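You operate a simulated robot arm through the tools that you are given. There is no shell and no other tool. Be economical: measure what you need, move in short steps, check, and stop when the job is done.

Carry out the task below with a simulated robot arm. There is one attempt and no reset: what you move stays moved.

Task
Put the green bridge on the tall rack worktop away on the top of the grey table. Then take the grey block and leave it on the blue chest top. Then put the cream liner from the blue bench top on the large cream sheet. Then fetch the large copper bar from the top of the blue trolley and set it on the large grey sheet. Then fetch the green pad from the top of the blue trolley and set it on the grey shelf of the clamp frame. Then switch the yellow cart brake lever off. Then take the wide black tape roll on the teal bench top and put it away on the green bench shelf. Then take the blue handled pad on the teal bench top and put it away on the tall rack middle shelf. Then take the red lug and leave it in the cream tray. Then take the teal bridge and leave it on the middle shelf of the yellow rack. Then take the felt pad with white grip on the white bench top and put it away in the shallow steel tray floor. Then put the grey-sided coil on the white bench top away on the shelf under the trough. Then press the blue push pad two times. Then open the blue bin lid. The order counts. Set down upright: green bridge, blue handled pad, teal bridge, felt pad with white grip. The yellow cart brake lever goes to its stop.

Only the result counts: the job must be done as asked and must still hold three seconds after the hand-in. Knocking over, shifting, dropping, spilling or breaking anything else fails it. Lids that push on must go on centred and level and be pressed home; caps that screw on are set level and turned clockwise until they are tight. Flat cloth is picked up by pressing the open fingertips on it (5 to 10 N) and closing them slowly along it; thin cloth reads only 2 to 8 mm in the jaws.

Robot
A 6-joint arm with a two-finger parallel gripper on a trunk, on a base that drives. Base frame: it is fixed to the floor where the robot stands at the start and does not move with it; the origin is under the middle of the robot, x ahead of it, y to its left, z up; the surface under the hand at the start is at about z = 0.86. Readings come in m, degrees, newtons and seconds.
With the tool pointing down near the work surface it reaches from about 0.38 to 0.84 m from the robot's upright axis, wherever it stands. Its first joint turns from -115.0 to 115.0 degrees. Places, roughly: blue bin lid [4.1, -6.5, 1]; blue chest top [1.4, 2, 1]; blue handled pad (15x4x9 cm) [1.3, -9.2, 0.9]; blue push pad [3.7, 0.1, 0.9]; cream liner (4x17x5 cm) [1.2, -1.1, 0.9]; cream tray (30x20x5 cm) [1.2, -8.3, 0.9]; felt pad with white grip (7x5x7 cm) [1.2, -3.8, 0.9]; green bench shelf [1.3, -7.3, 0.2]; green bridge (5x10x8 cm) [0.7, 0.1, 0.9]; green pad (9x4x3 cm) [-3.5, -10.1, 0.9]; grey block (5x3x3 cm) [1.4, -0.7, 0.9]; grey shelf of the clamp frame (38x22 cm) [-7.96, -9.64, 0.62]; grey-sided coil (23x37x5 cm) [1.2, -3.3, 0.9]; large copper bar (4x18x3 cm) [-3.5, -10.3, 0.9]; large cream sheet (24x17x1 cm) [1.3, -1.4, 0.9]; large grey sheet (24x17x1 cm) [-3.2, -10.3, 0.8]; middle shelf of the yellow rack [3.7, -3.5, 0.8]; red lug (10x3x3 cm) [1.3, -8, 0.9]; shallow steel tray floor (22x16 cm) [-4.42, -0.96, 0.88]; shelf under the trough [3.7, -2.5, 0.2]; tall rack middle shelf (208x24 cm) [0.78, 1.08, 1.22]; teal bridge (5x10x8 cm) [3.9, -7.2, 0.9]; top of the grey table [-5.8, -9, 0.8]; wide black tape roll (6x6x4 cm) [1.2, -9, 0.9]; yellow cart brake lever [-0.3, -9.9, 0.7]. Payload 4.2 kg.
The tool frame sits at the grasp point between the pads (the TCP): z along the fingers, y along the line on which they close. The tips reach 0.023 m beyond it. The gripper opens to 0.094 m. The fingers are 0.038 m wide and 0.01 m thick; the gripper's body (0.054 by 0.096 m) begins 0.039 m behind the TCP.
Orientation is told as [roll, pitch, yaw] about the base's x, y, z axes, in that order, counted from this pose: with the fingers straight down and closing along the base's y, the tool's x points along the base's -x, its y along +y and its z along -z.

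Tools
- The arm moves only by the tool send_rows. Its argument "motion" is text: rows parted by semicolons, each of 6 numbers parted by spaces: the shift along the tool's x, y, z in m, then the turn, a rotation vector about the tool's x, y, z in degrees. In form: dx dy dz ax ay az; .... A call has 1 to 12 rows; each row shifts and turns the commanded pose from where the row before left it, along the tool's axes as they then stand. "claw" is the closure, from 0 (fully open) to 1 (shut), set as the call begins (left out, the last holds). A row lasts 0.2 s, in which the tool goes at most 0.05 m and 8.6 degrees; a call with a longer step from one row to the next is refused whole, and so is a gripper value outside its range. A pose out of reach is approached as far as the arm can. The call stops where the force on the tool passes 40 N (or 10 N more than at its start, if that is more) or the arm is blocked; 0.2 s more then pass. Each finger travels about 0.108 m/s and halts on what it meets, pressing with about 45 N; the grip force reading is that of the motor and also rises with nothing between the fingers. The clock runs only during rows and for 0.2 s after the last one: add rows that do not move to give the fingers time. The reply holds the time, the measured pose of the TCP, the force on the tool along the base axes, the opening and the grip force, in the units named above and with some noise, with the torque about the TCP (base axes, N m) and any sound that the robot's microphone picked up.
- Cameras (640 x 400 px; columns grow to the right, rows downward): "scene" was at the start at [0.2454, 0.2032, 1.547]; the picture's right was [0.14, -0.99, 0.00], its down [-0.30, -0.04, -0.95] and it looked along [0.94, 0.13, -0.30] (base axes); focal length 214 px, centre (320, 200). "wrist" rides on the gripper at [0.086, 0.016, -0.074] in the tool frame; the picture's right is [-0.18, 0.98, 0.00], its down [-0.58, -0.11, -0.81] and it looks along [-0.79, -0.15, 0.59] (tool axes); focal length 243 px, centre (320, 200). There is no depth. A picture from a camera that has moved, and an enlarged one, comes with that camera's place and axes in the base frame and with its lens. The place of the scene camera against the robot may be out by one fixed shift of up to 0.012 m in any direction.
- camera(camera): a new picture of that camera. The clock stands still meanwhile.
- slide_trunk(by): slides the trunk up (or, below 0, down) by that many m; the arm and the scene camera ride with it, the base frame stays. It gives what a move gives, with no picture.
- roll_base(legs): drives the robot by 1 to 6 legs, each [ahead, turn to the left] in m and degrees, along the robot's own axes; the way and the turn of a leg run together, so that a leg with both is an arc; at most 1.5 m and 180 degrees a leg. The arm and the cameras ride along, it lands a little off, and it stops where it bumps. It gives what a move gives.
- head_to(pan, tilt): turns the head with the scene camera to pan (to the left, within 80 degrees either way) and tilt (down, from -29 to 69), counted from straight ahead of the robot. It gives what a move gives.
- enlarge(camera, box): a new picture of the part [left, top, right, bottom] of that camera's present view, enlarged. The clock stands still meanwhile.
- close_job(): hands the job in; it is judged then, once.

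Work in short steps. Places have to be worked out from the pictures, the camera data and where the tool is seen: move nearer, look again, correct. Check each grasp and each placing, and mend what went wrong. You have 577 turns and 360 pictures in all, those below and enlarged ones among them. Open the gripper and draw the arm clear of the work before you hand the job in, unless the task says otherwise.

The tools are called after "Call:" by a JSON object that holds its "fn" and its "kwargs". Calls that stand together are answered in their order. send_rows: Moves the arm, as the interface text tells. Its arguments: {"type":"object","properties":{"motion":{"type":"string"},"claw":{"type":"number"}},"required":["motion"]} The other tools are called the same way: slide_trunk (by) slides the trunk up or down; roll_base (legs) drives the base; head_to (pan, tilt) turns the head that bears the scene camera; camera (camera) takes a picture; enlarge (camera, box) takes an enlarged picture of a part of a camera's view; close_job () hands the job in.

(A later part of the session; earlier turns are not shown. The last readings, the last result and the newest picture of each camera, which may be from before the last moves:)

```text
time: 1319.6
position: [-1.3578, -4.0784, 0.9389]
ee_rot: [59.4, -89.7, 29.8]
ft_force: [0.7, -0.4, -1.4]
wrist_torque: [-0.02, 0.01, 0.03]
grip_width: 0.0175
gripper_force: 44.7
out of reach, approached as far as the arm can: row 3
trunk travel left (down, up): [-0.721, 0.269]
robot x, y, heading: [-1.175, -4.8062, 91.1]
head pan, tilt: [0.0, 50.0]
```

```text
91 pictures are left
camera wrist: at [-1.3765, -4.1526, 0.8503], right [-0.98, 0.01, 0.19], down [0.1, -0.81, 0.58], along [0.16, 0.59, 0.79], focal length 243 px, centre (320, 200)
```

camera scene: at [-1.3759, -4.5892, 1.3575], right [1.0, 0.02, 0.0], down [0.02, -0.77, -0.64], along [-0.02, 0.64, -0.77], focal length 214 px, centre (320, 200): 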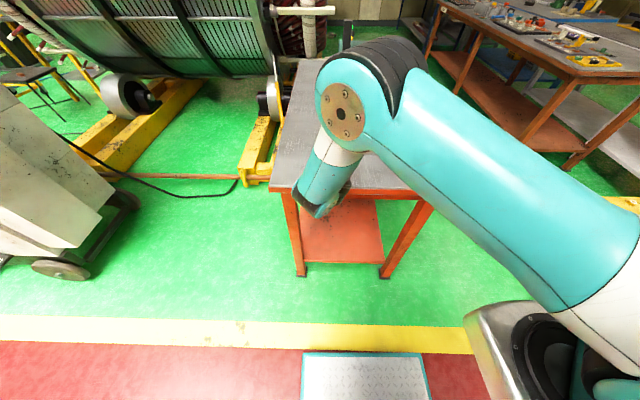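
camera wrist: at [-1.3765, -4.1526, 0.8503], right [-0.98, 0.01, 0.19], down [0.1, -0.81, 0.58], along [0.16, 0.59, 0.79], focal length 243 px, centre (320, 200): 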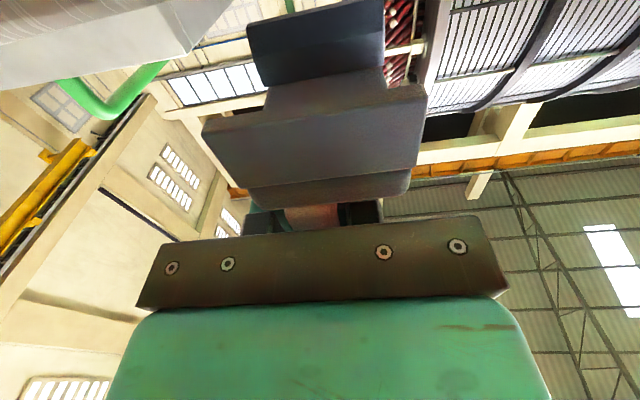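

Call:
{"fn": "roll_base", "kwargs": {"legs": [[-0.014, 0]]}}

Call:
{"fn": "slide_trunk", "kwargs": {"by": -0.007}}

Call:
{"fn": "slide_trunk", "kwargs": {"by": -0.005}}

Call:
{"fn": "slide_trunk", "kwargs": {"by": -0.004}}

Call:
{"fn": "camera", "kwargs": {"camera": "wrist"}}

```text
time: 1320.3
position: [-1.3576, -4.0932, 0.9372]
ee_rot: [45.9, -89.7, 43.4]
ft_force: [0.4, 0.9, -1.8]
wrist_torque: [-0.02, 0.01, 0.0]
grip_width: 0.0173
gripper_force: 45.5
trunk travel left (down, up): [-0.721, 0.269]
robot x, y, heading: [-1.1779, -4.8257, 91.2]
head pan, tilt: [0.0, 50.0]
```

```text
time: 1320.9
position: [-1.3572, -4.0933, 0.9308]
ee_rot: [45.4, -89.6, 43.8]
ft_force: [0.7, -0.7, -1.0]
wrist_torque: [0.01, 0.03, -0.01]
grip_width: 0.0175
gripper_force: 45.2
trunk travel left (down, up): [-0.714, 0.276]
robot x, y, heading: [-1.179, -4.8255, 91.4]
head pan, tilt: [0.0, 50.0]
```

```text
time: 1321.4
position: [-1.3576, -4.0933, 0.9246]
ee_rot: [45.3, -89.7, 43.8]
ft_force: [-1.4, -0.5, -1.0]
wrist_torque: [-0.01, -0.01, 0.02]
grip_width: 0.0174
gripper_force: 44.7
trunk travel left (down, up): [-0.709, 0.281]
robot x, y, heading: [-1.1733, -4.8261, 91.4]
head pan, tilt: [0.0, 50.0]
```

```text
time: 1322.0
position: [-1.3564, -4.0926, 0.9211]
ee_rot: [45.6, -89.7, 43.6]
ft_force: [0.8, 0.5, -0.4]
wrist_torque: [0.01, -0.03, 0.03]
grip_width: 0.0175
gripper_force: 44.8
trunk travel left (down, up): [-0.705, 0.285]
robot x, y, heading: [-1.1733, -4.8254, 91.2]
head pan, tilt: [0.0, 50.0]
```

```text
90 pictures are left
camera wrist: at [-1.376, -4.167, 0.8342], right [-0.98, 0.01, 0.19], down [0.1, -0.81, 0.58], along [0.16, 0.59, 0.79], focal length 243 px, centre (320, 200)
```

wrist: 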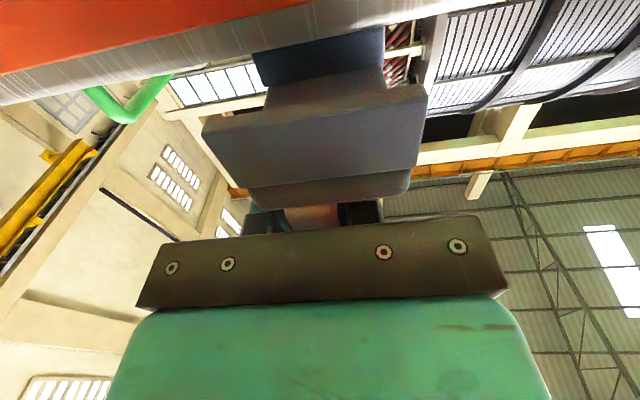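

The bench edge is actually at y≈-4.087, so the near strip overhangs. Raising a little and moving 4.5 cm further in.

Call:
{"fn": "slide_trunk", "kwargs": {"by": 0.02}}

Call:
{"fn": "roll_base", "kwargs": {"legs": [[0.045, 0]]}}

Call:
{"fn": "slide_trunk", "kwargs": {"by": -0.014}}

Call:
{"fn": "camera", "kwargs": {"camera": "wrist"}}

```text
time: 1322.6
position: [-1.3572, -4.0925, 0.941]
ee_rot: [45.7, -89.7, 43.4]
ft_force: [0.2, -0.6, -0.5]
wrist_torque: [0.01, 0.01, -0.01]
grip_width: 0.0175
gripper_force: 45.0
trunk travel left (down, up): [-0.725, 0.265]
robot x, y, heading: [-1.1734, -4.8252, 91.3]
head pan, tilt: [0.0, 50.0]
```

```text
time: 1323.5
position: [-1.3558, -4.0467, 0.9409]
ee_rot: [45.0, -89.7, 44.4]
ft_force: [-0.1, 0.4, -0.4]
wrist_torque: [0.0, -0.01, -0.01]
grip_width: 0.0176
gripper_force: 45.0
trunk travel left (down, up): [-0.725, 0.265]
robot x, y, heading: [-1.1774, -4.7777, 91.3]
head pan, tilt: [0.0, 50.0]
```

```text
time: 1324.2
position: [-1.3566, -4.0475, 0.9271]
ee_rot: [44.8, -89.7, 44.3]
ft_force: [-0.2, 0.1, -0.7]
wrist_torque: [0.0, -0.02, 0.0]
grip_width: 0.0175
gripper_force: 45.4
trunk travel left (down, up): [-0.711, 0.279]
robot x, y, heading: [-1.1785, -4.7761, 91.1]
head pan, tilt: [0.0, 50.0]
```

```text
89 pictures are left
camera wrist: at [-1.3759, -4.1212, 0.8402], right [-0.98, 0.02, 0.19], down [0.1, -0.81, 0.58], along [0.16, 0.59, 0.79], focal length 243 px, centre (320, 200)
```

wrist: 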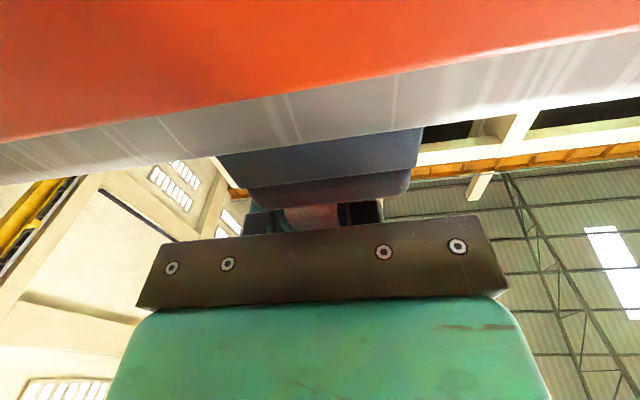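

Now the pad is fully over the bench. Lowering to contact.

Call:
{"fn": "slide_trunk", "kwargs": {"by": -0.004}}

Call:
{"fn": "slide_trunk", "kwargs": {"by": -0.004}}

Call:
{"fn": "slide_trunk", "kwargs": {"by": -0.004}}

Call:
{"fn": "slide_trunk", "kwargs": {"by": -0.003}}

```text
time: 1324.7
position: [-1.3571, -4.0468, 0.9223]
ee_rot: [45.4, -89.7, 43.8]
ft_force: [-0.1, 0.2, -0.7]
wrist_torque: [0.03, 0.0, -0.02]
grip_width: 0.0175
gripper_force: 45.2
trunk travel left (down, up): [-0.707, 0.283]
robot x, y, heading: [-1.176, -4.7782, 91.2]
head pan, tilt: [0.0, 50.0]
```

```text
time: 1325.2
position: [-1.357, -4.0464, 0.9197]
ee_rot: [46.4, -89.6, 42.8]
ft_force: [0.4, -0.7, -0.7]
wrist_torque: [0.0, -0.02, 0.02]
grip_width: 0.0174
gripper_force: 44.8
trunk travel left (down, up): [-0.703, 0.287]
robot x, y, heading: [-1.1765, -4.7783, 91.4]
head pan, tilt: [0.0, 50.0]
```

```text
time: 1325.8
position: [-1.3573, -4.047, 0.919]
ee_rot: [124.5, -89.7, -35.4]
ft_force: [1.3, -3.3, 22.9]
wrist_torque: [0.48, -0.25, -0.04]
grip_width: 0.0176
gripper_force: 45.4
trunk travel left (down, up): [-0.699, 0.291]
robot x, y, heading: [-1.1779, -4.7774, 91.0]
head pan, tilt: [0.0, 50.0]
```

```text
time: 1326.3
position: [-1.3576, -4.0482, 0.9163]
ee_rot: [148.0, -89.7, -58.8]
ft_force: [0.0, -1.0, 34.2]
wrist_torque: [0.04, -0.08, 0.0]
grip_width: 0.0175
gripper_force: 45.0
trunk travel left (down, up): [-0.696, 0.294]
robot x, y, heading: [-1.1748, -4.779, 91.4]
head pan, tilt: [0.0, 50.0]
```

Firm flat contact (34 N, no torque). Opening and backing straight out.

Call:
{"fn": "send_rows", "kwargs": {"motion": "0 0 0 0 0 0; 0 0 0 0 0 0; 0 0 0 0 0 0; 0 0 0 0 0 0", "claw": 0}}

Call:
{"fn": "roll_base", "kwargs": {"legs": [[-0.25, 0]]}}

Call:
{"fn": "slide_trunk", "kwargs": {"by": 0.25}}

Call:
{"fn": "camera", "kwargs": {"camera": "scene"}}

```text
time: 1327.3
position: [-1.3576, -4.0474, 0.9132]
ee_rot: [34.8, -89.7, 54.5]
ft_force: [-3.2, -1.7, 11.5]
wrist_torque: [-0.06, 0.6, 0.19]
grip_width: 0.0938
gripper_force: 0.0
trunk travel left (down, up): [-0.696, 0.294]
robot x, y, heading: [-1.1782, -4.7789, 91.2]
head pan, tilt: [0.0, 50.0]
```

```text
time: 1329.1
position: [-1.3545, -4.2924, 0.912]
ee_rot: [47.0, -89.7, 42.4]
ft_force: [-0.4, -1.5, 0.3]
wrist_torque: [0.01, 0.0, 0.01]
grip_width: 0.0938
gripper_force: 0.0
trunk travel left (down, up): [-0.696, 0.294]
robot x, y, heading: [-1.1703, -5.0226, 91.5]
head pan, tilt: [0.0, 50.0]
```

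```text
time: 1331.6
position: [-1.3544, -4.2916, 1.1635]
ee_rot: [46.2, -89.6, 43.2]
ft_force: [0.4, 0.0, 0.5]
wrist_torque: [0.0, -0.01, 0.0]
grip_width: 0.0939
gripper_force: 0.0
trunk travel left (down, up): [-0.946, 0.044]
robot x, y, heading: [-1.1697, -5.0186, 91.9]
head pan, tilt: [0.0, 50.0]
```

```text
88 pictures are left
camera scene: at [-1.3715, -4.8025, 1.5604], right [1.0, 0.03, 0.0], down [0.02, -0.77, -0.64], along [-0.02, 0.64, -0.77], focal length 214 px, centre (320, 200)
```

scene: 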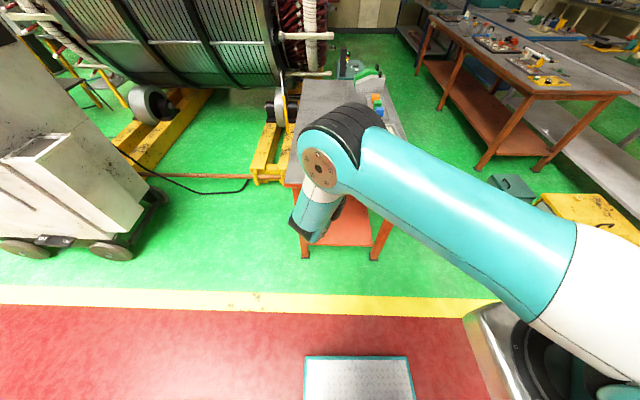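

Returning the tool to vertical and checking the pad with the wrist camera.

Call:
{"fn": "send_rows", "kwargs": {"motion": "0 0 0 0 7.5 0; 0 0 0 0 7.5 0; 0 0 0 0 7.5 0; 0 0 0 0 7.5 0; 0 0 0 0 7.5 0; 0 0 0 0 7.5 0; 0 0 0 0 7.5 0; 0 0 0 0 7.5 0; 0 0 0 0 7.5 0; 0 0 0 0 7.5 0; 0 0 0 0 7.5 0; 0 0 0 0 7.5 0"}}

Call:
{"fn": "camera", "kwargs": {"camera": "wrist"}}

Call:
{"fn": "camera", "kwargs": {"camera": "scene"}}

```text
time: 1334.2
position: [-1.3545, -4.2933, 1.1631]
ee_rot: [0.2, 0.4, 89.5]
ft_force: [-0.4, 0.3, 0.7]
wrist_torque: [0.02, 0.0, 0.0]
grip_width: 0.094
gripper_force: 0.1
trunk travel left (down, up): [-0.946, 0.044]
robot x, y, heading: [-1.17, -5.0214, 91.6]
head pan, tilt: [0.0, 50.0]
```

```text
87 pictures are left
camera wrist: at [-1.3728, -4.3781, 1.2374], right [-0.98, 0.19, 0.0], down [0.12, 0.59, 0.8], along [0.15, 0.79, -0.6], focal length 243 px, centre (320, 200)
```

wrist: 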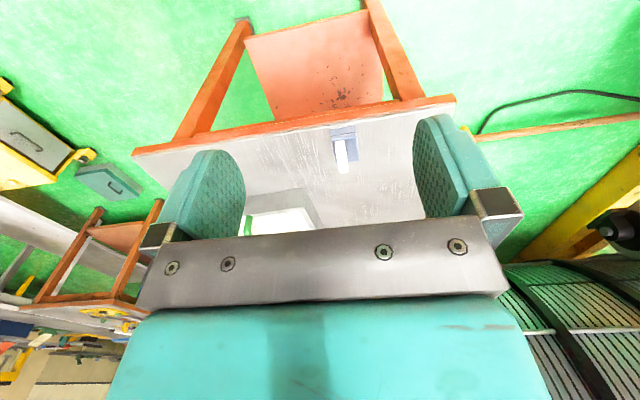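

```text
86 pictures are left
camera scene: at [-1.3715, -4.8028, 1.5605], right [1.0, 0.03, 0.0], down [0.02, -0.77, -0.64], along [-0.02, 0.64, -0.77], focal length 214 px, centre (320, 200)
```

scene: 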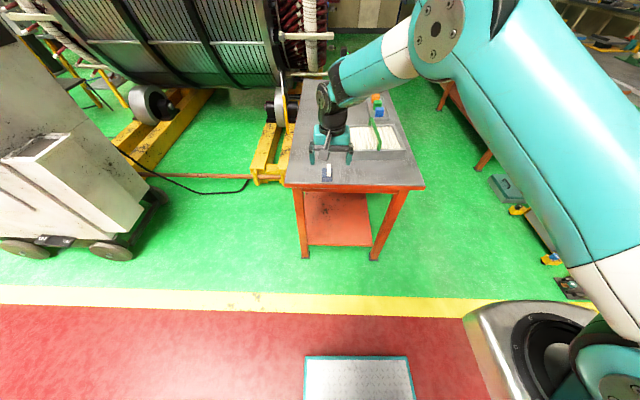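

The pad stands upright on the bench. Now re-gripping its handle with a vertical tool: moving above it.

Call:
{"fn": "roll_base", "kwargs": {"legs": [[0.228, 0]]}}

Call:
{"fn": "slide_trunk", "kwargs": {"by": -0.16}}

Call:
{"fn": "camera", "kwargs": {"camera": "wrist"}}

```text
time: 1336.0
position: [-1.3567, -4.0658, 1.1626]
ee_rot: [0.2, 0.2, 89.2]
ft_force: [-0.3, -0.5, 0.3]
wrist_torque: [0.02, 0.03, 0.04]
grip_width: 0.0943
gripper_force: 0.0
trunk travel left (down, up): [-0.946, 0.044]
robot x, y, heading: [-1.1747, -4.7966, 91.4]
head pan, tilt: [0.0, 50.0]
```

```text
time: 1337.8
position: [-1.358, -4.0672, 1.0033]
ee_rot: [0.3, 0.2, 89.2]
ft_force: [0.6, -0.2, 0.2]
wrist_torque: [-0.02, -0.02, 0.0]
grip_width: 0.0938
gripper_force: 0.1
trunk travel left (down, up): [-0.786, 0.204]
robot x, y, heading: [-1.1775, -4.7951, 91.5]
head pan, tilt: [0.0, 50.0]
```

```text
85 pictures are left
camera wrist: at [-1.3755, -4.1515, 1.0772], right [-0.98, 0.2, 0.0], down [0.12, 0.58, 0.8], along [0.16, 0.79, -0.6], focal length 243 px, centre (320, 200)
```

wrist: 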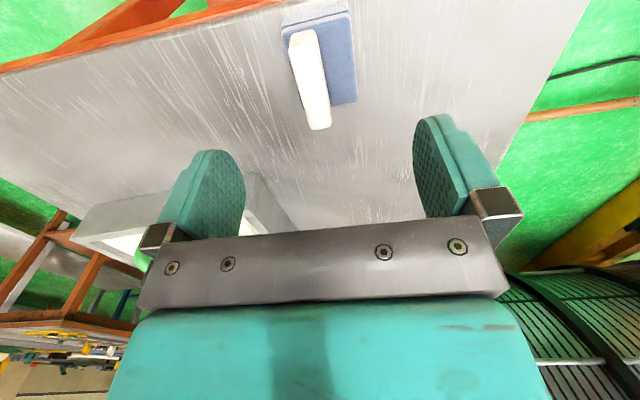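

Handle centre ≈ (-1.354, -4.08). Correcting and descending to grip it.

Call:
{"fn": "send_rows", "kwargs": {"motion": "0.013 -0.0035 0.02 0 0 0; 0 0 0.03 0 0 0; 0 0 0.02 0 0 0; 0 0 0.008 0 0 0; 0 0 0 0 0 0"}}

Call:
{"fn": "camera", "kwargs": {"camera": "wrist"}}

Call:
{"fn": "send_rows", "kwargs": {"motion": "0 0 0 0 0 0; 0 0 0 0 0 0; 0 0 0 0 0 0; 0 0 0 0 0 0; 0 0 0 0 0 0", "claw": 1}}

Call:
{"fn": "slide_trunk", "kwargs": {"by": 0.2}}

Call:
{"fn": "camera", "kwargs": {"camera": "wrist"}}

```text
time: 1339.0
position: [-1.3545, -4.08, 0.9245]
ee_rot: [0.2, 0.1, 89.2]
ft_force: [-0.8, 0.5, 0.7]
wrist_torque: [-0.04, -0.02, -0.04]
grip_width: 0.0944
gripper_force: 0.1
trunk travel left (down, up): [-0.786, 0.204]
robot x, y, heading: [-1.1759, -4.7979, 91.0]
head pan, tilt: [0.0, 50.0]
```

```text
84 pictures are left
camera wrist: at [-1.3718, -4.1653, 0.9975], right [-0.98, 0.2, 0.0], down [0.12, 0.58, 0.8], along [0.16, 0.79, -0.59], focal length 243 px, centre (320, 200)
```

wrist: 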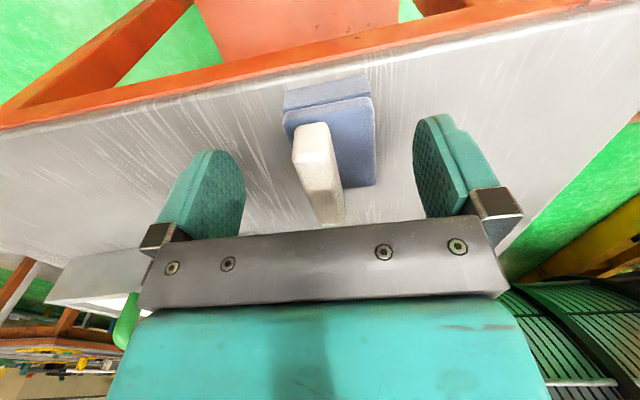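

```text
time: 1340.2
position: [-1.3534, -4.0805, 0.9228]
ee_rot: [0.3, 0.3, 89.2]
ft_force: [1.6, -0.4, 0.7]
wrist_torque: [0.03, -0.07, -0.03]
grip_width: 0.0175
gripper_force: 44.9
trunk travel left (down, up): [-0.786, 0.204]
robot x, y, heading: [-1.1734, -4.797, 91.2]
head pan, tilt: [0.0, 50.0]
```

```text
time: 1342.3
position: [-1.3543, -4.0803, 1.1229]
ee_rot: [0.2, 0.2, 89.2]
ft_force: [-0.2, 0.1, -0.8]
wrist_torque: [-0.01, 0.01, -0.03]
grip_width: 0.0174
gripper_force: 44.4
trunk travel left (down, up): [-0.986, 0.004]
robot x, y, heading: [-1.1741, -4.7946, 91.3]
head pan, tilt: [0.0, 50.0]
```

```text
83 pictures are left
camera wrist: at [-1.3718, -4.1652, 1.1976], right [-0.98, 0.2, 0.0], down [0.12, 0.58, 0.8], along [0.16, 0.79, -0.6], focal length 243 px, centre (320, 200)
```

wrist: 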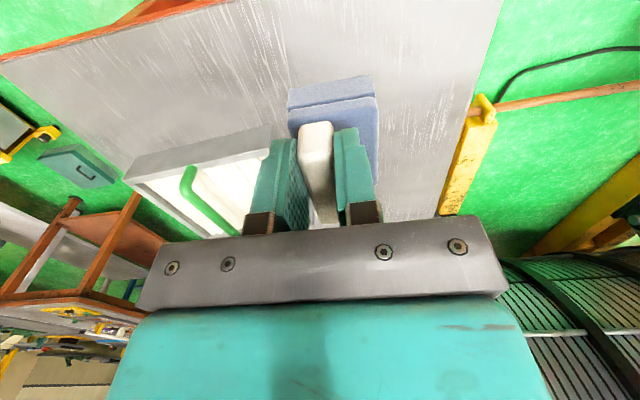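

Re-gripped with the pad upright. Driving west along the walkway in checked steps.

Call:
{"fn": "roll_base", "kwargs": {"legs": [[0, 95], [1.4, 0], [0, -6], [1.2, 0]]}}

Call:
{"fn": "head_to", "kwargs": {"pan": -60, "tilt": 15}}

Call:
{"fn": "camera", "kwargs": {"camera": "scene"}}

```text
time: 1359.5
position: [-4.4966, -5.0469, 1.1226]
ee_rot: [0.3, 0.2, 177.3]
ft_force: [0.2, 0.6, -1.6]
wrist_torque: [-0.02, -0.01, 0.01]
grip_width: 0.0171
gripper_force: 45.0
trunk travel left (down, up): [-0.986, 0.004]
robot x, y, heading: [-3.7782, -4.8934, 179.7]
head pan, tilt: [0.0, 50.0]
```

```text
time: 1360.8
position: [-4.4975, -5.0465, 1.124]
ee_rot: [0.3, 0.1, 177.3]
ft_force: [-0.3, 0.2, -0.7]
wrist_torque: [-0.04, -0.02, 0.01]
grip_width: 0.0175
gripper_force: 45.2
trunk travel left (down, up): [-0.986, 0.004]
robot x, y, heading: [-3.7805, -4.8919, 179.6]
head pan, tilt: [-60.0, 15.0]
```

```text
82 pictures are left
camera scene: at [-3.975, -5.0106, 1.6541], right [0.87, 0.49, 0.0], down [0.13, -0.23, -0.97], along [-0.48, 0.84, -0.26], focal length 214 px, centre (320, 200)
```

scene: 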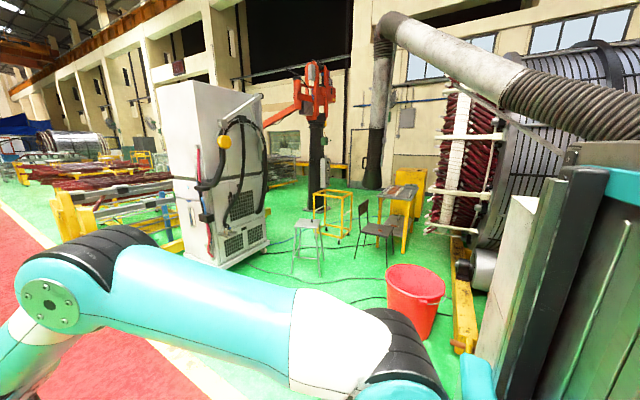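

Call:
{"fn": "enlarge", "kwargs": {"camera": "scene", "box": [280, 150, 480, 310]}}

```text
2.50 times, centred on (380, 230) of scene
camera zoom: at [-3.975, -5.0106, 1.6541], right [0.87, 0.49, 0.0], down [0.13, -0.23, -0.97], along [-0.48, 0.84, -0.26], focal length 536 px, centre (170, 125)
```

zoom: 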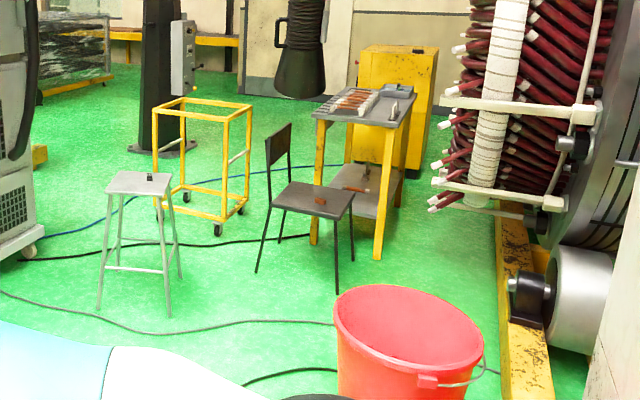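

The tray's table is behind a chair, stool and yellow frame. I'll look from further west for a passage.

Call:
{"fn": "roll_base", "kwargs": {"legs": [[1.2, 0], [0.75, 0]]}}

Call:
{"fn": "head_to", "kwargs": {"pan": -75, "tilt": 25}}

Call:
{"fn": "camera", "kwargs": {"camera": "scene"}}

```text
time: 1370.6
position: [-6.4589, -5.0447, 1.1233]
ee_rot: [0.2, 0.1, 177.7]
ft_force: [-0.6, 0.0, -1.3]
wrist_torque: [-0.03, -0.03, 0.01]
grip_width: 0.0174
gripper_force: 45.1
trunk travel left (down, up): [-0.986, 0.004]
robot x, y, heading: [-5.742, -4.8906, 179.6]
head pan, tilt: [-60.0, 15.0]
```

```text
time: 1371.4
position: [-6.458, -5.045, 1.1246]
ee_rot: [0.2, 0.1, 177.6]
ft_force: [0.2, 0.9, -0.6]
wrist_torque: [0.0, -0.05, 0.01]
grip_width: 0.0174
gripper_force: 45.0
trunk travel left (down, up): [-0.986, 0.004]
robot x, y, heading: [-5.7385, -4.887, 179.7]
head pan, tilt: [-75.0, 25.0]
```

```text
80 pictures are left
camera scene: at [-5.9138, -4.9981, 1.638], right [0.97, 0.25, 0.0], down [0.11, -0.41, -0.91], along [-0.23, 0.88, -0.42], focal length 214 px, centre (320, 200)
```

scene: 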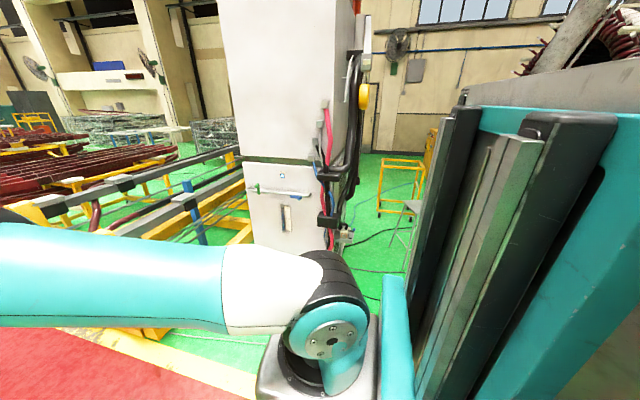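

That passage is too tight. Earlier views showed open floor along the north side (y≈1), so I'll go round: back east on the walkway, north up the first aisle, then west.

Call:
{"fn": "roll_base", "kwargs": {"legs": [[0, 90], [0, 88], [1.4, 0], [1.4, 0]]}}

```text
time: 1392.4
position: [-2.2229, -4.886, 1.1239]
ee_rot: [0.3, 0.2, -3.3]
ft_force: [-0.3, -0.4, -1.2]
wrist_torque: [0.0, 0.03, 0.01]
grip_width: 0.0171
gripper_force: 44.7
trunk travel left (down, up): [-0.986, 0.004]
robot x, y, heading: [-2.9469, -5.0323, -1.3]
head pan, tilt: [-75.0, 25.0]
```

Call:
{"fn": "roll_base", "kwargs": {"legs": [[0, 1.5], [1.3, 0], [1.25, 0], [0, 90]]}}

```text
time: 1409.0
position: [-0.507, -4.3096, 1.1235]
ee_rot: [0.1, 0.2, 85.5]
ft_force: [0.1, 0.4, -1.4]
wrist_torque: [-0.04, 0.01, 0.02]
grip_width: 0.0174
gripper_force: 45.2
trunk travel left (down, up): [-0.986, 0.004]
robot x, y, heading: [-0.3796, -5.0332, 87.3]
head pan, tilt: [-75.0, 25.0]
```

Call:
{"fn": "roll_base", "kwargs": {"legs": [[0, 3.5], [1.4, 0], [1.4, 0]]}}

Call:
{"fn": "roll_base", "kwargs": {"legs": [[1.3, 0], [0, 8], [1.2, 0]]}}

Call:
{"fn": "head_to", "kwargs": {"pan": 60, "tilt": 15}}

Call:
{"fn": "camera", "kwargs": {"camera": "scene"}}

```text
time: 1422.6
position: [-0.4739, -1.5778, 1.1241]
ee_rot: [0.1, 0.1, 85.1]
ft_force: [0.0, -0.6, -0.9]
wrist_torque: [-0.04, -0.01, 0.01]
grip_width: 0.0173
gripper_force: 44.9
trunk travel left (down, up): [-0.986, 0.004]
robot x, y, heading: [-0.3513, -2.3049, 87.5]
head pan, tilt: [-75.0, 25.0]
```

```text
time: 1435.4
position: [-0.6229, 0.8676, 1.1242]
ee_rot: [0.3, 0.2, 94.1]
ft_force: [0.0, -0.3, -1.0]
wrist_torque: [0.0, 0.0, 0.01]
grip_width: 0.0172
gripper_force: 44.5
trunk travel left (down, up): [-0.986, 0.004]
robot x, y, heading: [-0.3842, 0.1678, 96.3]
head pan, tilt: [-75.0, 25.0]
```

```text
time: 1437.5
position: [-0.623, 0.8686, 1.1236]
ee_rot: [0.2, 0.2, 94.3]
ft_force: [0.3, 0.6, -0.5]
wrist_torque: [-0.04, -0.03, -0.01]
grip_width: 0.0173
gripper_force: 44.9
trunk travel left (down, up): [-0.986, 0.004]
robot x, y, heading: [-0.3849, 0.1746, 96.1]
head pan, tilt: [60.0, 15.0]
```

```text
79 pictures are left
camera scene: at [-0.6789, 0.3331, 1.6542], right [0.4, 0.92, 0.0], down [0.24, -0.1, -0.97], along [-0.88, 0.39, -0.26], focal length 214 px, centre (320, 200)
```

scene: 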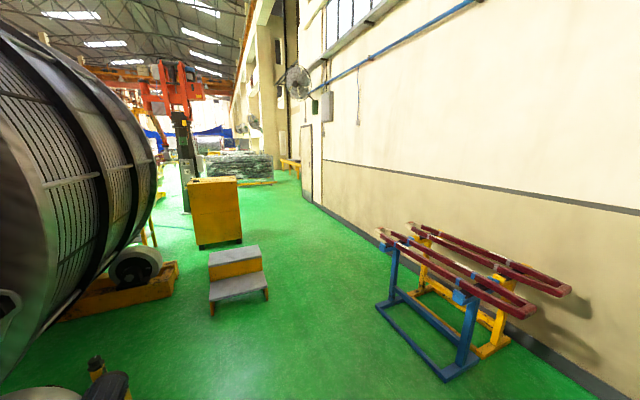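

A wide open route on the north side. Driving west along y≈1.18.

Call:
{"fn": "roll_base", "kwargs": {"legs": [[1.0, 0], [0, 85], [1.4, 0]]}}

Call:
{"fn": "roll_base", "kwargs": {"legs": [[1.3, 0]]}}

Call:
{"fn": "head_to", "kwargs": {"pan": 40, "tilt": 20}}

Call:
{"fn": "camera", "kwargs": {"camera": "scene"}}

```text
time: 1452.3
position: [-2.5404, 1.1597, 1.1233]
ee_rot: [0.2, 0.2, 171.8]
ft_force: [0.2, 0.0, -1.4]
wrist_torque: [-0.02, -0.04, 0.05]
grip_width: 0.0177
gripper_force: 44.8
trunk travel left (down, up): [-0.986, 0.004]
robot x, y, heading: [-1.8082, 1.2449, 173.9]
head pan, tilt: [60.0, 15.0]
```

```text
time: 1458.7
position: [-3.8063, 1.3125, 1.1238]
ee_rot: [0.3, 0.2, 171.0]
ft_force: [-0.3, 0.0, -1.2]
wrist_torque: [0.01, -0.04, -0.03]
grip_width: 0.0173
gripper_force: 44.9
trunk travel left (down, up): [-0.986, 0.004]
robot x, y, heading: [-3.0721, 1.3844, 173.3]
head pan, tilt: [60.0, 15.0]
```

```text
time: 1459.6
position: [-3.8057, 1.3128, 1.1228]
ee_rot: [0.2, 0.2, 171.0]
ft_force: [-0.1, -0.7, -0.5]
wrist_torque: [-0.04, -0.07, 0.01]
grip_width: 0.0174
gripper_force: 45.7
trunk travel left (down, up): [-0.986, 0.004]
robot x, y, heading: [-3.0726, 1.3844, 173.1]
head pan, tilt: [40.0, 20.0]
```

```text
78 pictures are left
camera scene: at [-3.3234, 1.1552, 1.6461], right [-0.55, 0.84, 0.0], down [0.29, 0.19, -0.94], along [-0.79, -0.51, -0.34], focal length 214 px, centre (320, 200)
```

scene: 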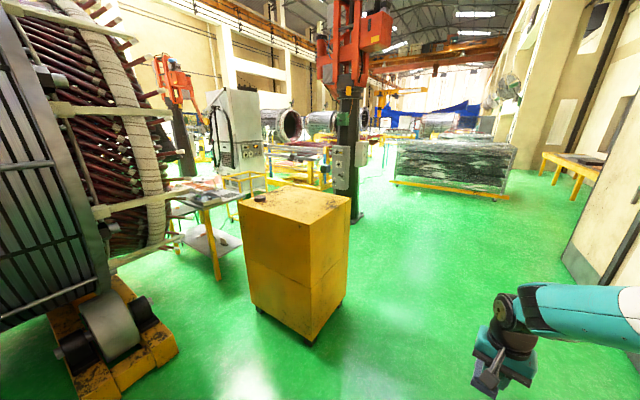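

The route round the yellow cabinet's west side is open. Continuing west to x≈-5.45, then south.

Call:
{"fn": "roll_base", "kwargs": {"legs": [[0, 9], [1.25, 0], [1.15, 0], [0, 88]]}}

Call:
{"fn": "head_to", "kwargs": {"pan": 10, "tilt": 30}}

Call:
{"fn": "camera", "kwargs": {"camera": "scene"}}

```text
time: 1475.8
position: [-5.2902, 0.5687, 1.1227]
ee_rot: [0.3, 0.2, -90.2]
ft_force: [1.0, -0.5, -1.2]
wrist_torque: [0.04, 0.01, -0.01]
grip_width: 0.0174
gripper_force: 45.1
trunk travel left (down, up): [-0.986, 0.004]
robot x, y, heading: [-5.4746, 1.2841, -88.5]
head pan, tilt: [40.0, 20.0]
```

```text
time: 1476.8
position: [-5.2899, 0.5697, 1.1237]
ee_rot: [0.2, 0.2, -90.2]
ft_force: [1.1, 1.3, -1.2]
wrist_torque: [0.04, 0.0, -0.01]
grip_width: 0.0172
gripper_force: 44.9
trunk travel left (down, up): [-0.986, 0.004]
robot x, y, heading: [-5.4712, 1.2842, -88.0]
head pan, tilt: [10.0, 30.0]
```

```text
77 pictures are left
camera scene: at [-5.255, 1.0435, 1.63], right [-0.98, -0.21, 0.0], down [-0.1, 0.49, -0.87], along [0.18, -0.85, -0.5], focal length 214 px, centre (320, 200)
```

scene: 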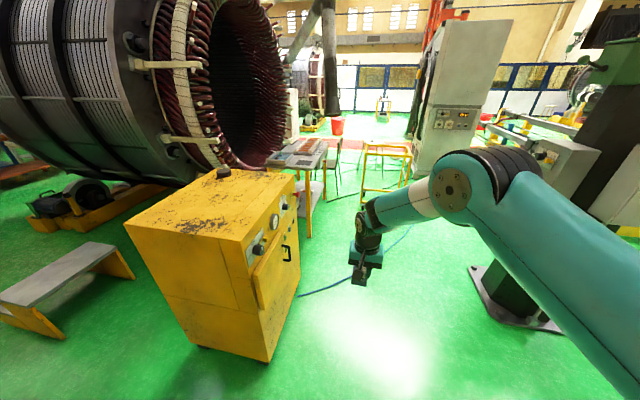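

Call:
{"fn": "roll_base", "kwargs": {"legs": [[1.1, 0], [0.9, 0], [0, 88]]}}

Call:
{"fn": "head_to", "kwargs": {"pan": 0, "tilt": 40}}

Call:
{"fn": "camera", "kwargs": {"camera": "scene"}}

```text
time: 1490.4
position: [-4.6915, -0.529, 1.1237]
ee_rot: [0.2, 0.2, -0.8]
ft_force: [0.5, 0.2, -0.9]
wrist_torque: [0.03, 0.03, 0.0]
grip_width: 0.0173
gripper_force: 45.6
trunk travel left (down, up): [-0.986, 0.004]
robot x, y, heading: [-5.4077, -0.7024, 1.0]
head pan, tilt: [10.0, 30.0]
```

```text
time: 1491.2
position: [-4.6915, -0.5299, 1.1231]
ee_rot: [0.1, 0.3, -0.8]
ft_force: [-0.3, 0.0, -0.9]
wrist_torque: [-0.01, 0.06, 0.03]
grip_width: 0.0173
gripper_force: 44.5
trunk travel left (down, up): [-0.986, 0.004]
robot x, y, heading: [-5.406, -0.7039, 1.3]
head pan, tilt: [0.0, 40.0]
```

```text
76 pictures are left
camera scene: at [-5.1734, -0.5107, 1.6147], right [0.02, -1.0, 0.0], down [-0.64, -0.01, -0.77], along [0.77, 0.02, -0.64], focal length 214 px, centre (320, 200)
```

scene: 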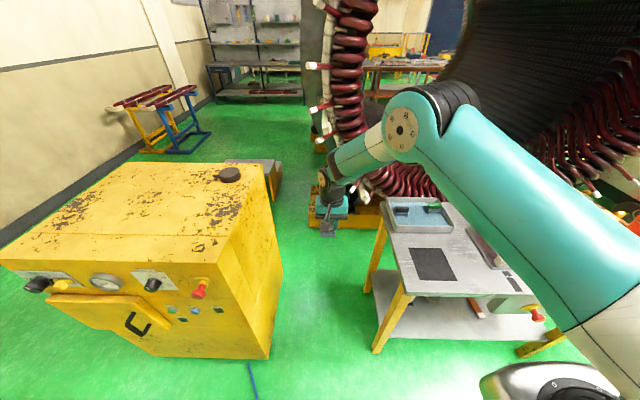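

Call:
{"fn": "enlarge", "kwargs": {"camera": "scene", "box": [360, 180, 500, 300]}}

```text
3.33 times, centred on (430, 240) of scene
camera zoom: at [-5.1734, -0.5107, 1.6147], right [0.02, -1.0, 0.0], down [-0.64, -0.01, -0.77], along [0.77, 0.02, -0.64], focal length 715 px, centre (-47, 67)
```

zoom: 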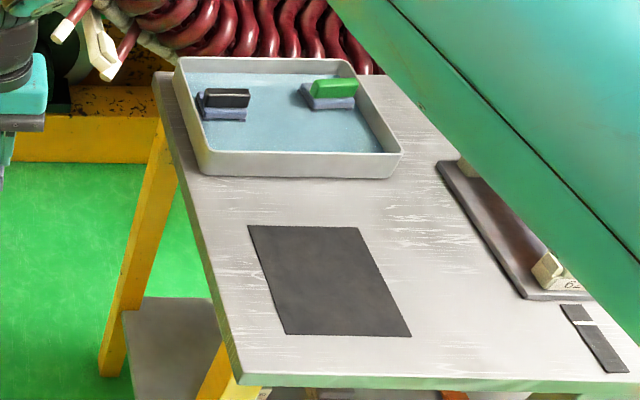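

The tray already holds two pads; there's a free lane between them at y≈-0.967. I'll drive 0.26 closer and move the pad there at height.

Call:
{"fn": "roll_base", "kwargs": {"legs": [[0, -1.2], [0.26, 0]]}}

Call:
{"fn": "send_rows", "kwargs": {"motion": "0 -0.044 0 0 0 0; 0 -0.044 0 0 0 0; 0 -0.044 0 0 0 0; 0 -0.044 0 0 0 0; 0 -0.044 0 0 0 0; 0 -0.044 0 0 0 0; 0 -0.044 0 0 0 0; 0 -0.044 0 0 0 0; 0 -0.044 0 0 0 0; 0 0 0 0 0 0"}}

Call:
{"fn": "camera", "kwargs": {"camera": "wrist"}}

Call:
{"fn": "camera", "kwargs": {"camera": "scene"}}

```text
time: 1493.4
position: [-4.4254, -0.5369, 1.1236]
ee_rot: [0.2, 0.2, -1.6]
ft_force: [0.0, 0.5, -0.6]
wrist_torque: [-0.01, 0.0, 0.0]
grip_width: 0.0173
gripper_force: 44.9
trunk travel left (down, up): [-0.986, 0.004]
robot x, y, heading: [-5.1444, -0.706, 0.5]
head pan, tilt: [0.0, 40.0]
```

```text
time: 1495.6
position: [-4.4355, -0.9353, 1.1223]
ee_rot: [0.2, 0.3, -1.6]
ft_force: [-1.0, -0.3, -1.2]
wrist_torque: [-0.03, 0.05, -0.02]
grip_width: 0.0172
gripper_force: 45.0
trunk travel left (down, up): [-0.986, 0.004]
robot x, y, heading: [-5.1463, -0.7059, 0.6]
head pan, tilt: [0.0, 40.0]
```

```text
74 pictures are left
camera wrist: at [-4.5227, -0.9158, 1.1959], right [0.21, 0.98, 0.0], down [0.58, -0.13, 0.8], along [0.79, -0.17, -0.6], focal length 243 px, centre (320, 200)
```

wrist: 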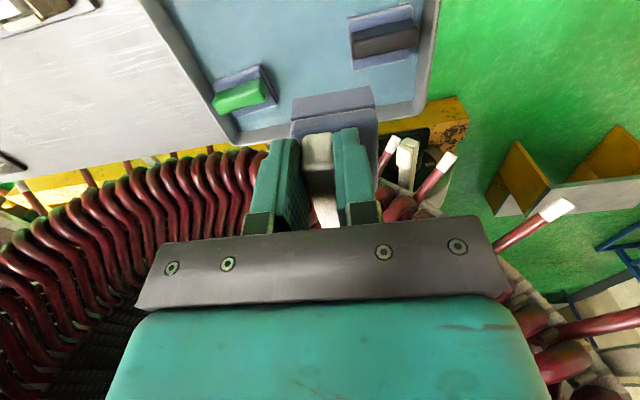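

```text
73 pictures are left
camera scene: at [-4.9073, -0.5128, 1.6147], right [0.01, -1.0, 0.0], down [-0.64, -0.01, -0.77], along [0.77, 0.01, -0.64], focal length 214 px, centre (320, 200)
```

scene: 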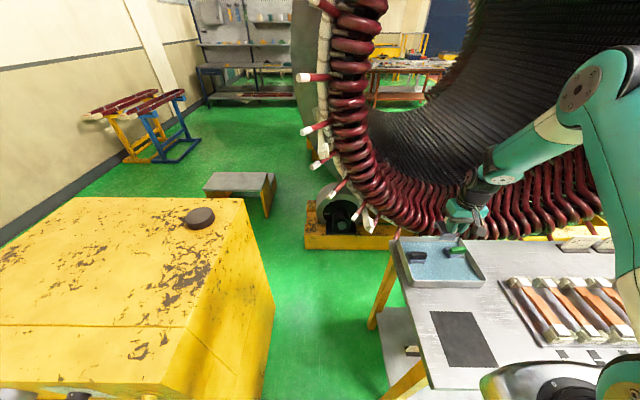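

Gap between pads: y -0.905 to -1.012, so centre -0.958. Shifting 2.3 cm and lowering to just above the tray.

Call:
{"fn": "send_rows", "kwargs": {"motion": "0 -0.023 0 0 0 1.6; 0 0 0 0 0 0"}}

Call:
{"fn": "slide_trunk", "kwargs": {"by": -0.13}}

Call:
{"fn": "camera", "kwargs": {"camera": "wrist"}}

Call:
{"fn": "enlarge", "kwargs": {"camera": "scene", "box": [370, 150, 530, 300]}}

```text
time: 1496.2
position: [-4.4362, -0.9569, 1.1209]
ee_rot: [0.1, 0.3, -3.2]
ft_force: [-0.4, -0.5, -0.5]
wrist_torque: [-0.03, 0.01, 0.0]
grip_width: 0.0169
gripper_force: 44.8
trunk travel left (down, up): [-0.986, 0.004]
robot x, y, heading: [-5.142, -0.7025, 0.1]
head pan, tilt: [0.0, 40.0]
```

```text
time: 1497.8
position: [-4.4369, -0.9575, 0.9917]
ee_rot: [0.2, 0.3, -3.1]
ft_force: [0.0, -0.1, -1.9]
wrist_torque: [0.01, 0.04, 0.02]
grip_width: 0.0175
gripper_force: 44.9
trunk travel left (down, up): [-0.856, 0.134]
robot x, y, heading: [-5.1435, -0.7037, 0.3]
head pan, tilt: [0.0, 40.0]
```

```text
72 pictures are left
camera wrist: at [-4.5228, -0.9354, 1.0657], right [0.24, 0.97, 0.0], down [0.58, -0.14, 0.8], along [0.78, -0.19, -0.6], focal length 243 px, centre (320, 200)
```

wrist: 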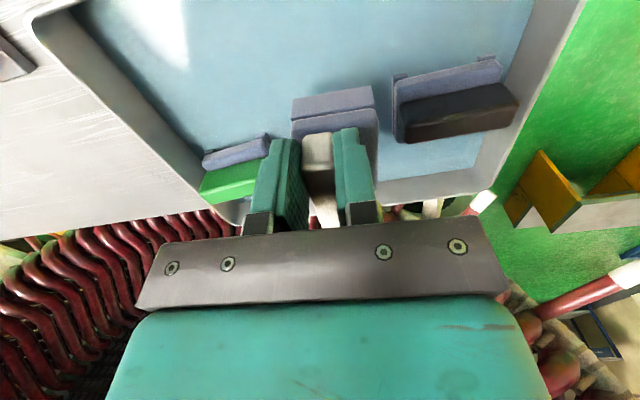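

```text
2.67 times, centred on (450, 225) of scene
camera zoom: at [-4.9073, -0.5126, 1.4847], right [0.01, -1.0, 0.0], down [-0.64, -0.01, -0.77], along [0.77, 0.01, -0.64], focal length 572 px, centre (-27, 133)
```

zoom: 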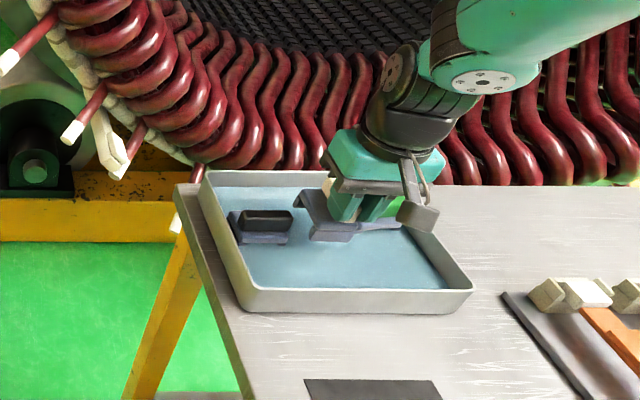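

The lane is clear on both sides. Shifting 1.5 cm deeper and lowering onto the tray floor.

Call:
{"fn": "send_rows", "kwargs": {"motion": "-0.015 0 0 0 0 0; 0 0 0.015 0 0 0; 0 0 0.012 0 0 0; 0 0 0.005 0 0 0; 0 0 0.004 0 0 0; 0 0 0.003 0 0 0; 0 0 0.003 0 0 0; 0 0 0.003 0 0 0; 0 0 0.003 0 0 0; 0 0 0 0 0 0"}}

Call:
{"fn": "camera", "kwargs": {"camera": "wrist"}}

```text
time: 1500.0
position: [-4.4206, -0.9564, 0.9462]
ee_rot: [0.1, 0.0, -3.1]
ft_force: [-1.5, 1.0, 35.1]
wrist_torque: [-0.02, -0.22, 0.15]
grip_width: 0.0178
gripper_force: 45.2
trunk travel left (down, up): [-0.856, 0.134]
robot x, y, heading: [-5.1404, -0.7012, 0.5]
head pan, tilt: [0.0, 40.0]
```

```text
70 pictures are left
camera wrist: at [-4.5078, -0.9358, 1.02], right [0.24, 0.97, 0.0], down [0.57, -0.14, 0.81], along [0.78, -0.19, -0.59], focal length 243 px, centre (320, 200)
```

wrist: 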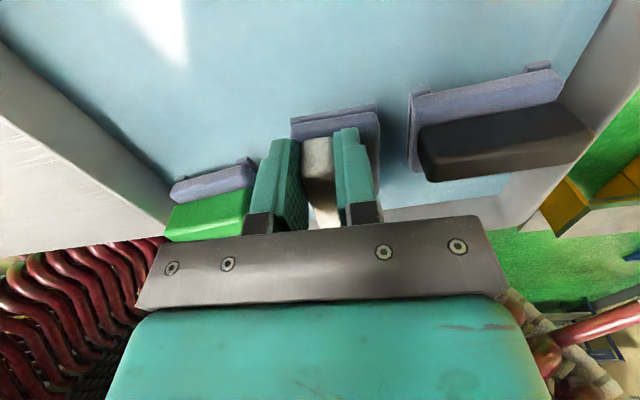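

Contact. I'll open only slightly (to ~32 mm) so that the fingers don't touch the neighbouring grips, then rise straight up.

Call:
{"fn": "send_rows", "kwargs": {"motion": "0 0 -0.001 0 0 0; 0 0 0 0 0 0; 0 0 0 0 0 0", "claw": 0.66}}

Call:
{"fn": "slide_trunk", "kwargs": {"by": 0.13}}

Call:
{"fn": "camera", "kwargs": {"camera": "wrist"}}

```text
time: 1500.8
position: [-4.421, -0.9584, 0.944]
ee_rot: [0.2, 0.4, -3.1]
ft_force: [0.3, -1.0, 0.6]
wrist_torque: [-0.01, 0.03, -0.01]
grip_width: 0.0318
gripper_force: 0.4
trunk travel left (down, up): [-0.856, 0.134]
robot x, y, heading: [-5.1403, -0.7029, 0.5]
head pan, tilt: [0.0, 40.0]
```

```text
time: 1502.3
position: [-4.422, -0.9573, 1.0746]
ee_rot: [0.1, 0.3, -3.1]
ft_force: [0.4, 0.2, -0.2]
wrist_torque: [-0.03, -0.02, -0.01]
grip_width: 0.0322
gripper_force: 0.1
trunk travel left (down, up): [-0.986, 0.004]
robot x, y, heading: [-5.1446, -0.7017, 0.1]
head pan, tilt: [0.0, 40.0]
```

```text
69 pictures are left
camera wrist: at [-4.5078, -0.9365, 1.1492], right [0.24, 0.97, 0.0], down [0.58, -0.14, 0.8], along [0.78, -0.19, -0.6], focal length 243 px, centre (320, 200)
```

wrist: 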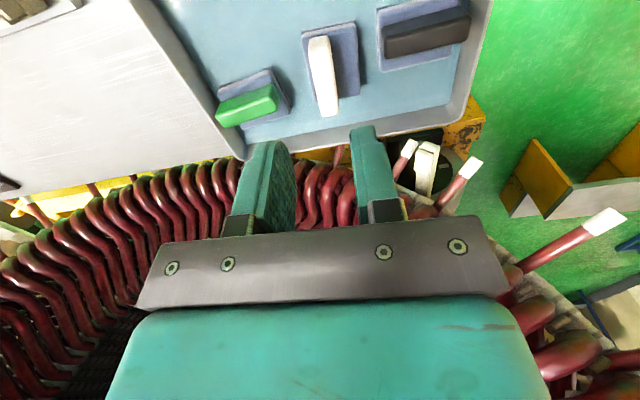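

The felt pad stands upright in the tray. Now the long way back for the coil. Retracting and driving out.

Call:
{"fn": "send_rows", "kwargs": {"motion": "0.02 0.044 -0.02 0 0 0; 0.02 0.044 0 0 0 0; 0.02 0.044 0 0 0 0; 0.02 0.044 0 0 0 0; 0.02 0.044 0 0 0 0; 0.02 0.044 0 0 0 0; 0 0.044 0 0 0 0; 0 0 0 0 0 0", "claw": 0}}

Call:
{"fn": "roll_base", "kwargs": {"legs": [[-0.3, 0], [0, 90], [1.0, 0], [0.95, 0], [0, -90]]}}

Call:
{"fn": "roll_base", "kwargs": {"legs": [[1.4, 0], [1.3, 0], [1.2, 0]]}}

```text
refused: row 1 steps farther than a row can; nothing moved
```

```text
time: 1521.4
position: [-4.7672, 1.0208, 1.0748]
ee_rot: [0.1, 0.3, -0.5]
ft_force: [0.2, 0.1, 0.1]
wrist_torque: [-0.02, -0.01, -0.01]
grip_width: 0.0318
gripper_force: 0.2
trunk travel left (down, up): [-0.986, 0.004]
robot x, y, heading: [-5.4976, 1.2439, 3.1]
head pan, tilt: [0.0, 40.0]
```

```text
time: 1536.7
position: [-1.7438, 1.2033, 1.0802]
ee_rot: [0.2, -0.1, 0.2]
ft_force: [-1.4, -0.3, 1.5]
wrist_torque: [0.02, -0.08, 0.01]
grip_width: 0.0319
gripper_force: 0.1
trunk travel left (down, up): [-0.986, 0.004]
robot x, y, heading: [-2.4741, 1.4115, 3.8]
head pan, tilt: [0.0, 40.0]
stopped in leg 3: the robot was blocked; the commanded pose is now the measured one
```

Blocked near the blue stand. Looking before moving.

Call:
{"fn": "head_to", "kwargs": {"pan": 20, "tilt": 35}}

Call:
{"fn": "camera", "kwargs": {"camera": "scene"}}

```text
time: 1537.6
position: [-1.7413, 1.204, 1.0781]
ee_rot: [0.2, 0.1, 0.2]
ft_force: [0.8, 0.0, -0.2]
wrist_torque: [0.01, -0.02, -0.02]
grip_width: 0.032
gripper_force: 0.1
trunk travel left (down, up): [-0.986, 0.004]
robot x, y, heading: [-2.4776, 1.4145, 4.0]
head pan, tilt: [20.0, 35.0]
```

```text
68 pictures are left
camera scene: at [-2.2564, 1.6495, 1.6222], right [0.41, -0.91, 0.0], down [-0.52, -0.23, -0.82], along [0.75, 0.33, -0.57], focal length 214 px, centre (320, 200)
```

scene: 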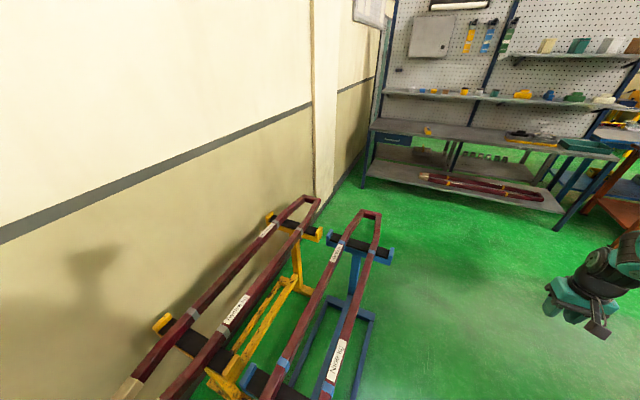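

Only the base touched the stand's foot; the coils on it look in place. Backing off and passing further south.

Call:
{"fn": "roll_base", "kwargs": {"legs": [[-0.3, 0], [0, -34], [0.6, 0], [0, 29], [1.3, 0]]}}

Call:
{"fn": "roll_base", "kwargs": {"legs": [[0.55, 0], [0, -90]]}}

```text
time: 1552.2
position: [-0.1854, 0.7202, 1.0782]
ee_rot: [0.3, 0.0, -6.5]
ft_force: [0.9, -0.9, 0.2]
wrist_torque: [0.02, 0.04, 0.0]
grip_width: 0.032
gripper_force: 0.2
trunk travel left (down, up): [-0.986, 0.004]
robot x, y, heading: [-0.8916, 1.0183, -2.8]
head pan, tilt: [20.0, 35.0]
```

```text
time: 1559.2
position: [-0.6428, 0.2904, 1.0779]
ee_rot: [0.3, 0.0, -97.4]
ft_force: [-0.2, -1.1, 0.3]
wrist_torque: [-0.02, -0.02, -0.01]
grip_width: 0.0319
gripper_force: 0.1
trunk travel left (down, up): [-0.986, 0.004]
robot x, y, heading: [-0.3391, 0.9864, -93.4]
head pan, tilt: [20.0, 35.0]
```

Call:
{"fn": "roll_base", "kwargs": {"legs": [[0, 3.5], [1.5, 0], [1.5, 0]]}}

```text
time: 1574.2
position: [-0.6487, -2.746, 1.0781]
ee_rot: [0.1, 0.0, -94.4]
ft_force: [1.2, 0.4, 1.0]
wrist_torque: [-0.01, 0.02, 0.0]
grip_width: 0.0322
gripper_force: 0.1
trunk travel left (down, up): [-0.986, 0.004]
robot x, y, heading: [-0.378, -2.0305, -90.5]
head pan, tilt: [20.0, 35.0]
```

Call:
{"fn": "roll_base", "kwargs": {"legs": [[0, 2], [1.5, 0], [1.5, 0], [0.1, 0], [0, 88.5]]}}

Call:
{"fn": "roll_base", "kwargs": {"legs": [[1.4, 0], [1.2, 0]]}}

```text
time: 1593.6
position: [0.4031, -5.4037, 1.0784]
ee_rot: [0.3, 0.0, -4.1]
ft_force: [0.2, 0.6, 0.0]
wrist_torque: [-0.01, 0.0, 0.02]
grip_width: 0.0317
gripper_force: 0.0
trunk travel left (down, up): [-0.986, 0.004]
robot x, y, heading: [-0.3103, -5.1385, -0.5]
head pan, tilt: [20.0, 35.0]
```

```text
time: 1606.5
position: [3.0329, -5.5622, 1.0797]
ee_rot: [0.2, -0.1, -7.3]
ft_force: [0.1, 0.7, 0.4]
wrist_torque: [0.03, 0.01, 0.01]
grip_width: 0.0322
gripper_force: 0.0
trunk travel left (down, up): [-0.986, 0.004]
robot x, y, heading: [2.3326, -5.2592, -3.6]
head pan, tilt: [20.0, 35.0]
```

Call:
{"fn": "roll_base", "kwargs": {"legs": [[0, 93.5], [1.3, 0], [0.6, 0], [0, 90]]}}

Call:
{"fn": "head_to", "kwargs": {"pan": 0, "tilt": 40}}

Call:
{"fn": "camera", "kwargs": {"camera": "scene"}}

```text
time: 1623.7
position: [1.4732, -3.185, 1.0788]
ee_rot: [0.1, 0.0, -179.6]
ft_force: [0.8, -0.1, 0.2]
wrist_torque: [0.0, 0.01, 0.0]
grip_width: 0.0321
gripper_force: 0.0
trunk travel left (down, up): [-0.986, 0.004]
robot x, y, heading: [2.2055, -3.395, -175.7]
head pan, tilt: [20.0, 35.0]
```

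```text
time: 1624.6
position: [1.4729, -3.1851, 1.0777]
ee_rot: [0.3, 0.0, -179.6]
ft_force: [-0.1, -0.2, -0.1]
wrist_torque: [-0.02, 0.01, 0.01]
grip_width: 0.0318
gripper_force: 0.1
trunk travel left (down, up): [-0.986, 0.004]
robot x, y, heading: [2.2072, -3.3922, -175.8]
head pan, tilt: [0.0, 40.0]
```

```text
67 pictures are left
camera scene: at [1.9865, -3.6099, 1.6147], right [-0.07, 1.0, 0.0], down [0.64, 0.05, -0.77], along [-0.76, -0.06, -0.64], focal length 214 px, centre (320, 200)
```

scene: 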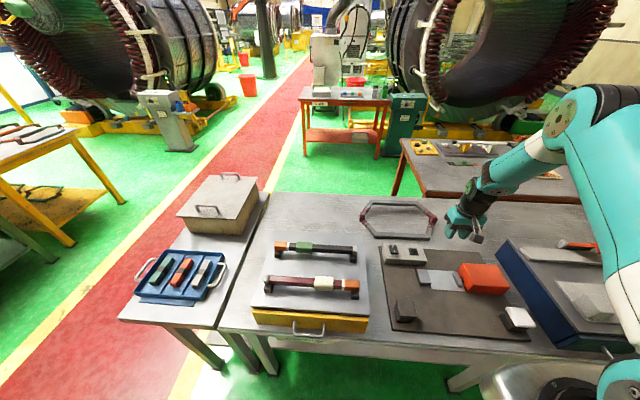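

Call:
{"fn": "enlarge", "kwargs": {"camera": "scene", "box": [340, 185, 460, 255]}}

Call:
{"fn": "camera", "kwargs": {"camera": "wrist"}}

```text
5.33 times, centred on (400, 220) of scene
camera zoom: at [1.9865, -3.6099, 1.6147], right [-0.07, 1.0, 0.0], down [0.64, 0.05, -0.77], along [-0.76, -0.06, -0.64], focal length 1144 px, centre (-107, 93)
```

zoom: 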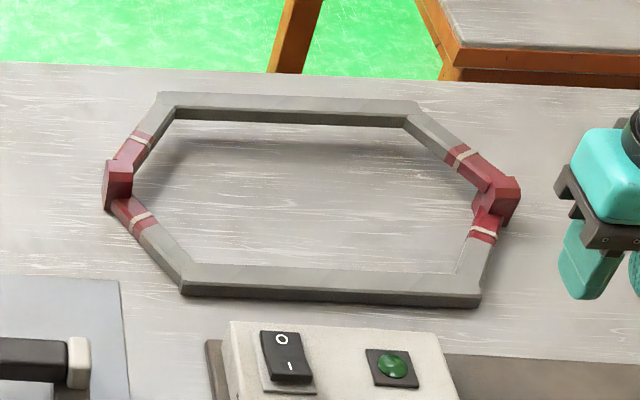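

```text
65 pictures are left
camera wrist: at [1.5586, -3.1998, 1.1522], right [-0.18, -0.98, 0.0], down [-0.58, 0.11, 0.81], along [-0.79, 0.14, -0.59], focal length 243 px, centre (320, 200)
```

wrist: 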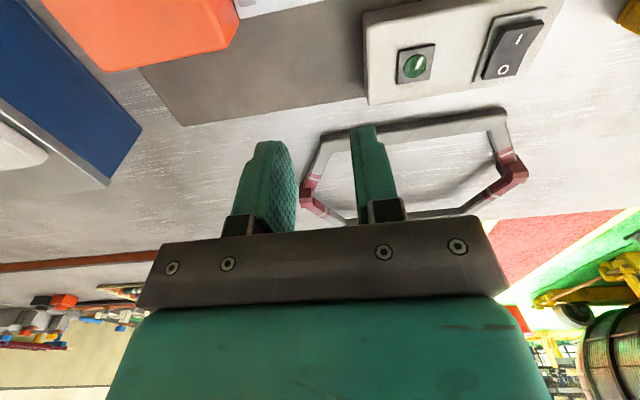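

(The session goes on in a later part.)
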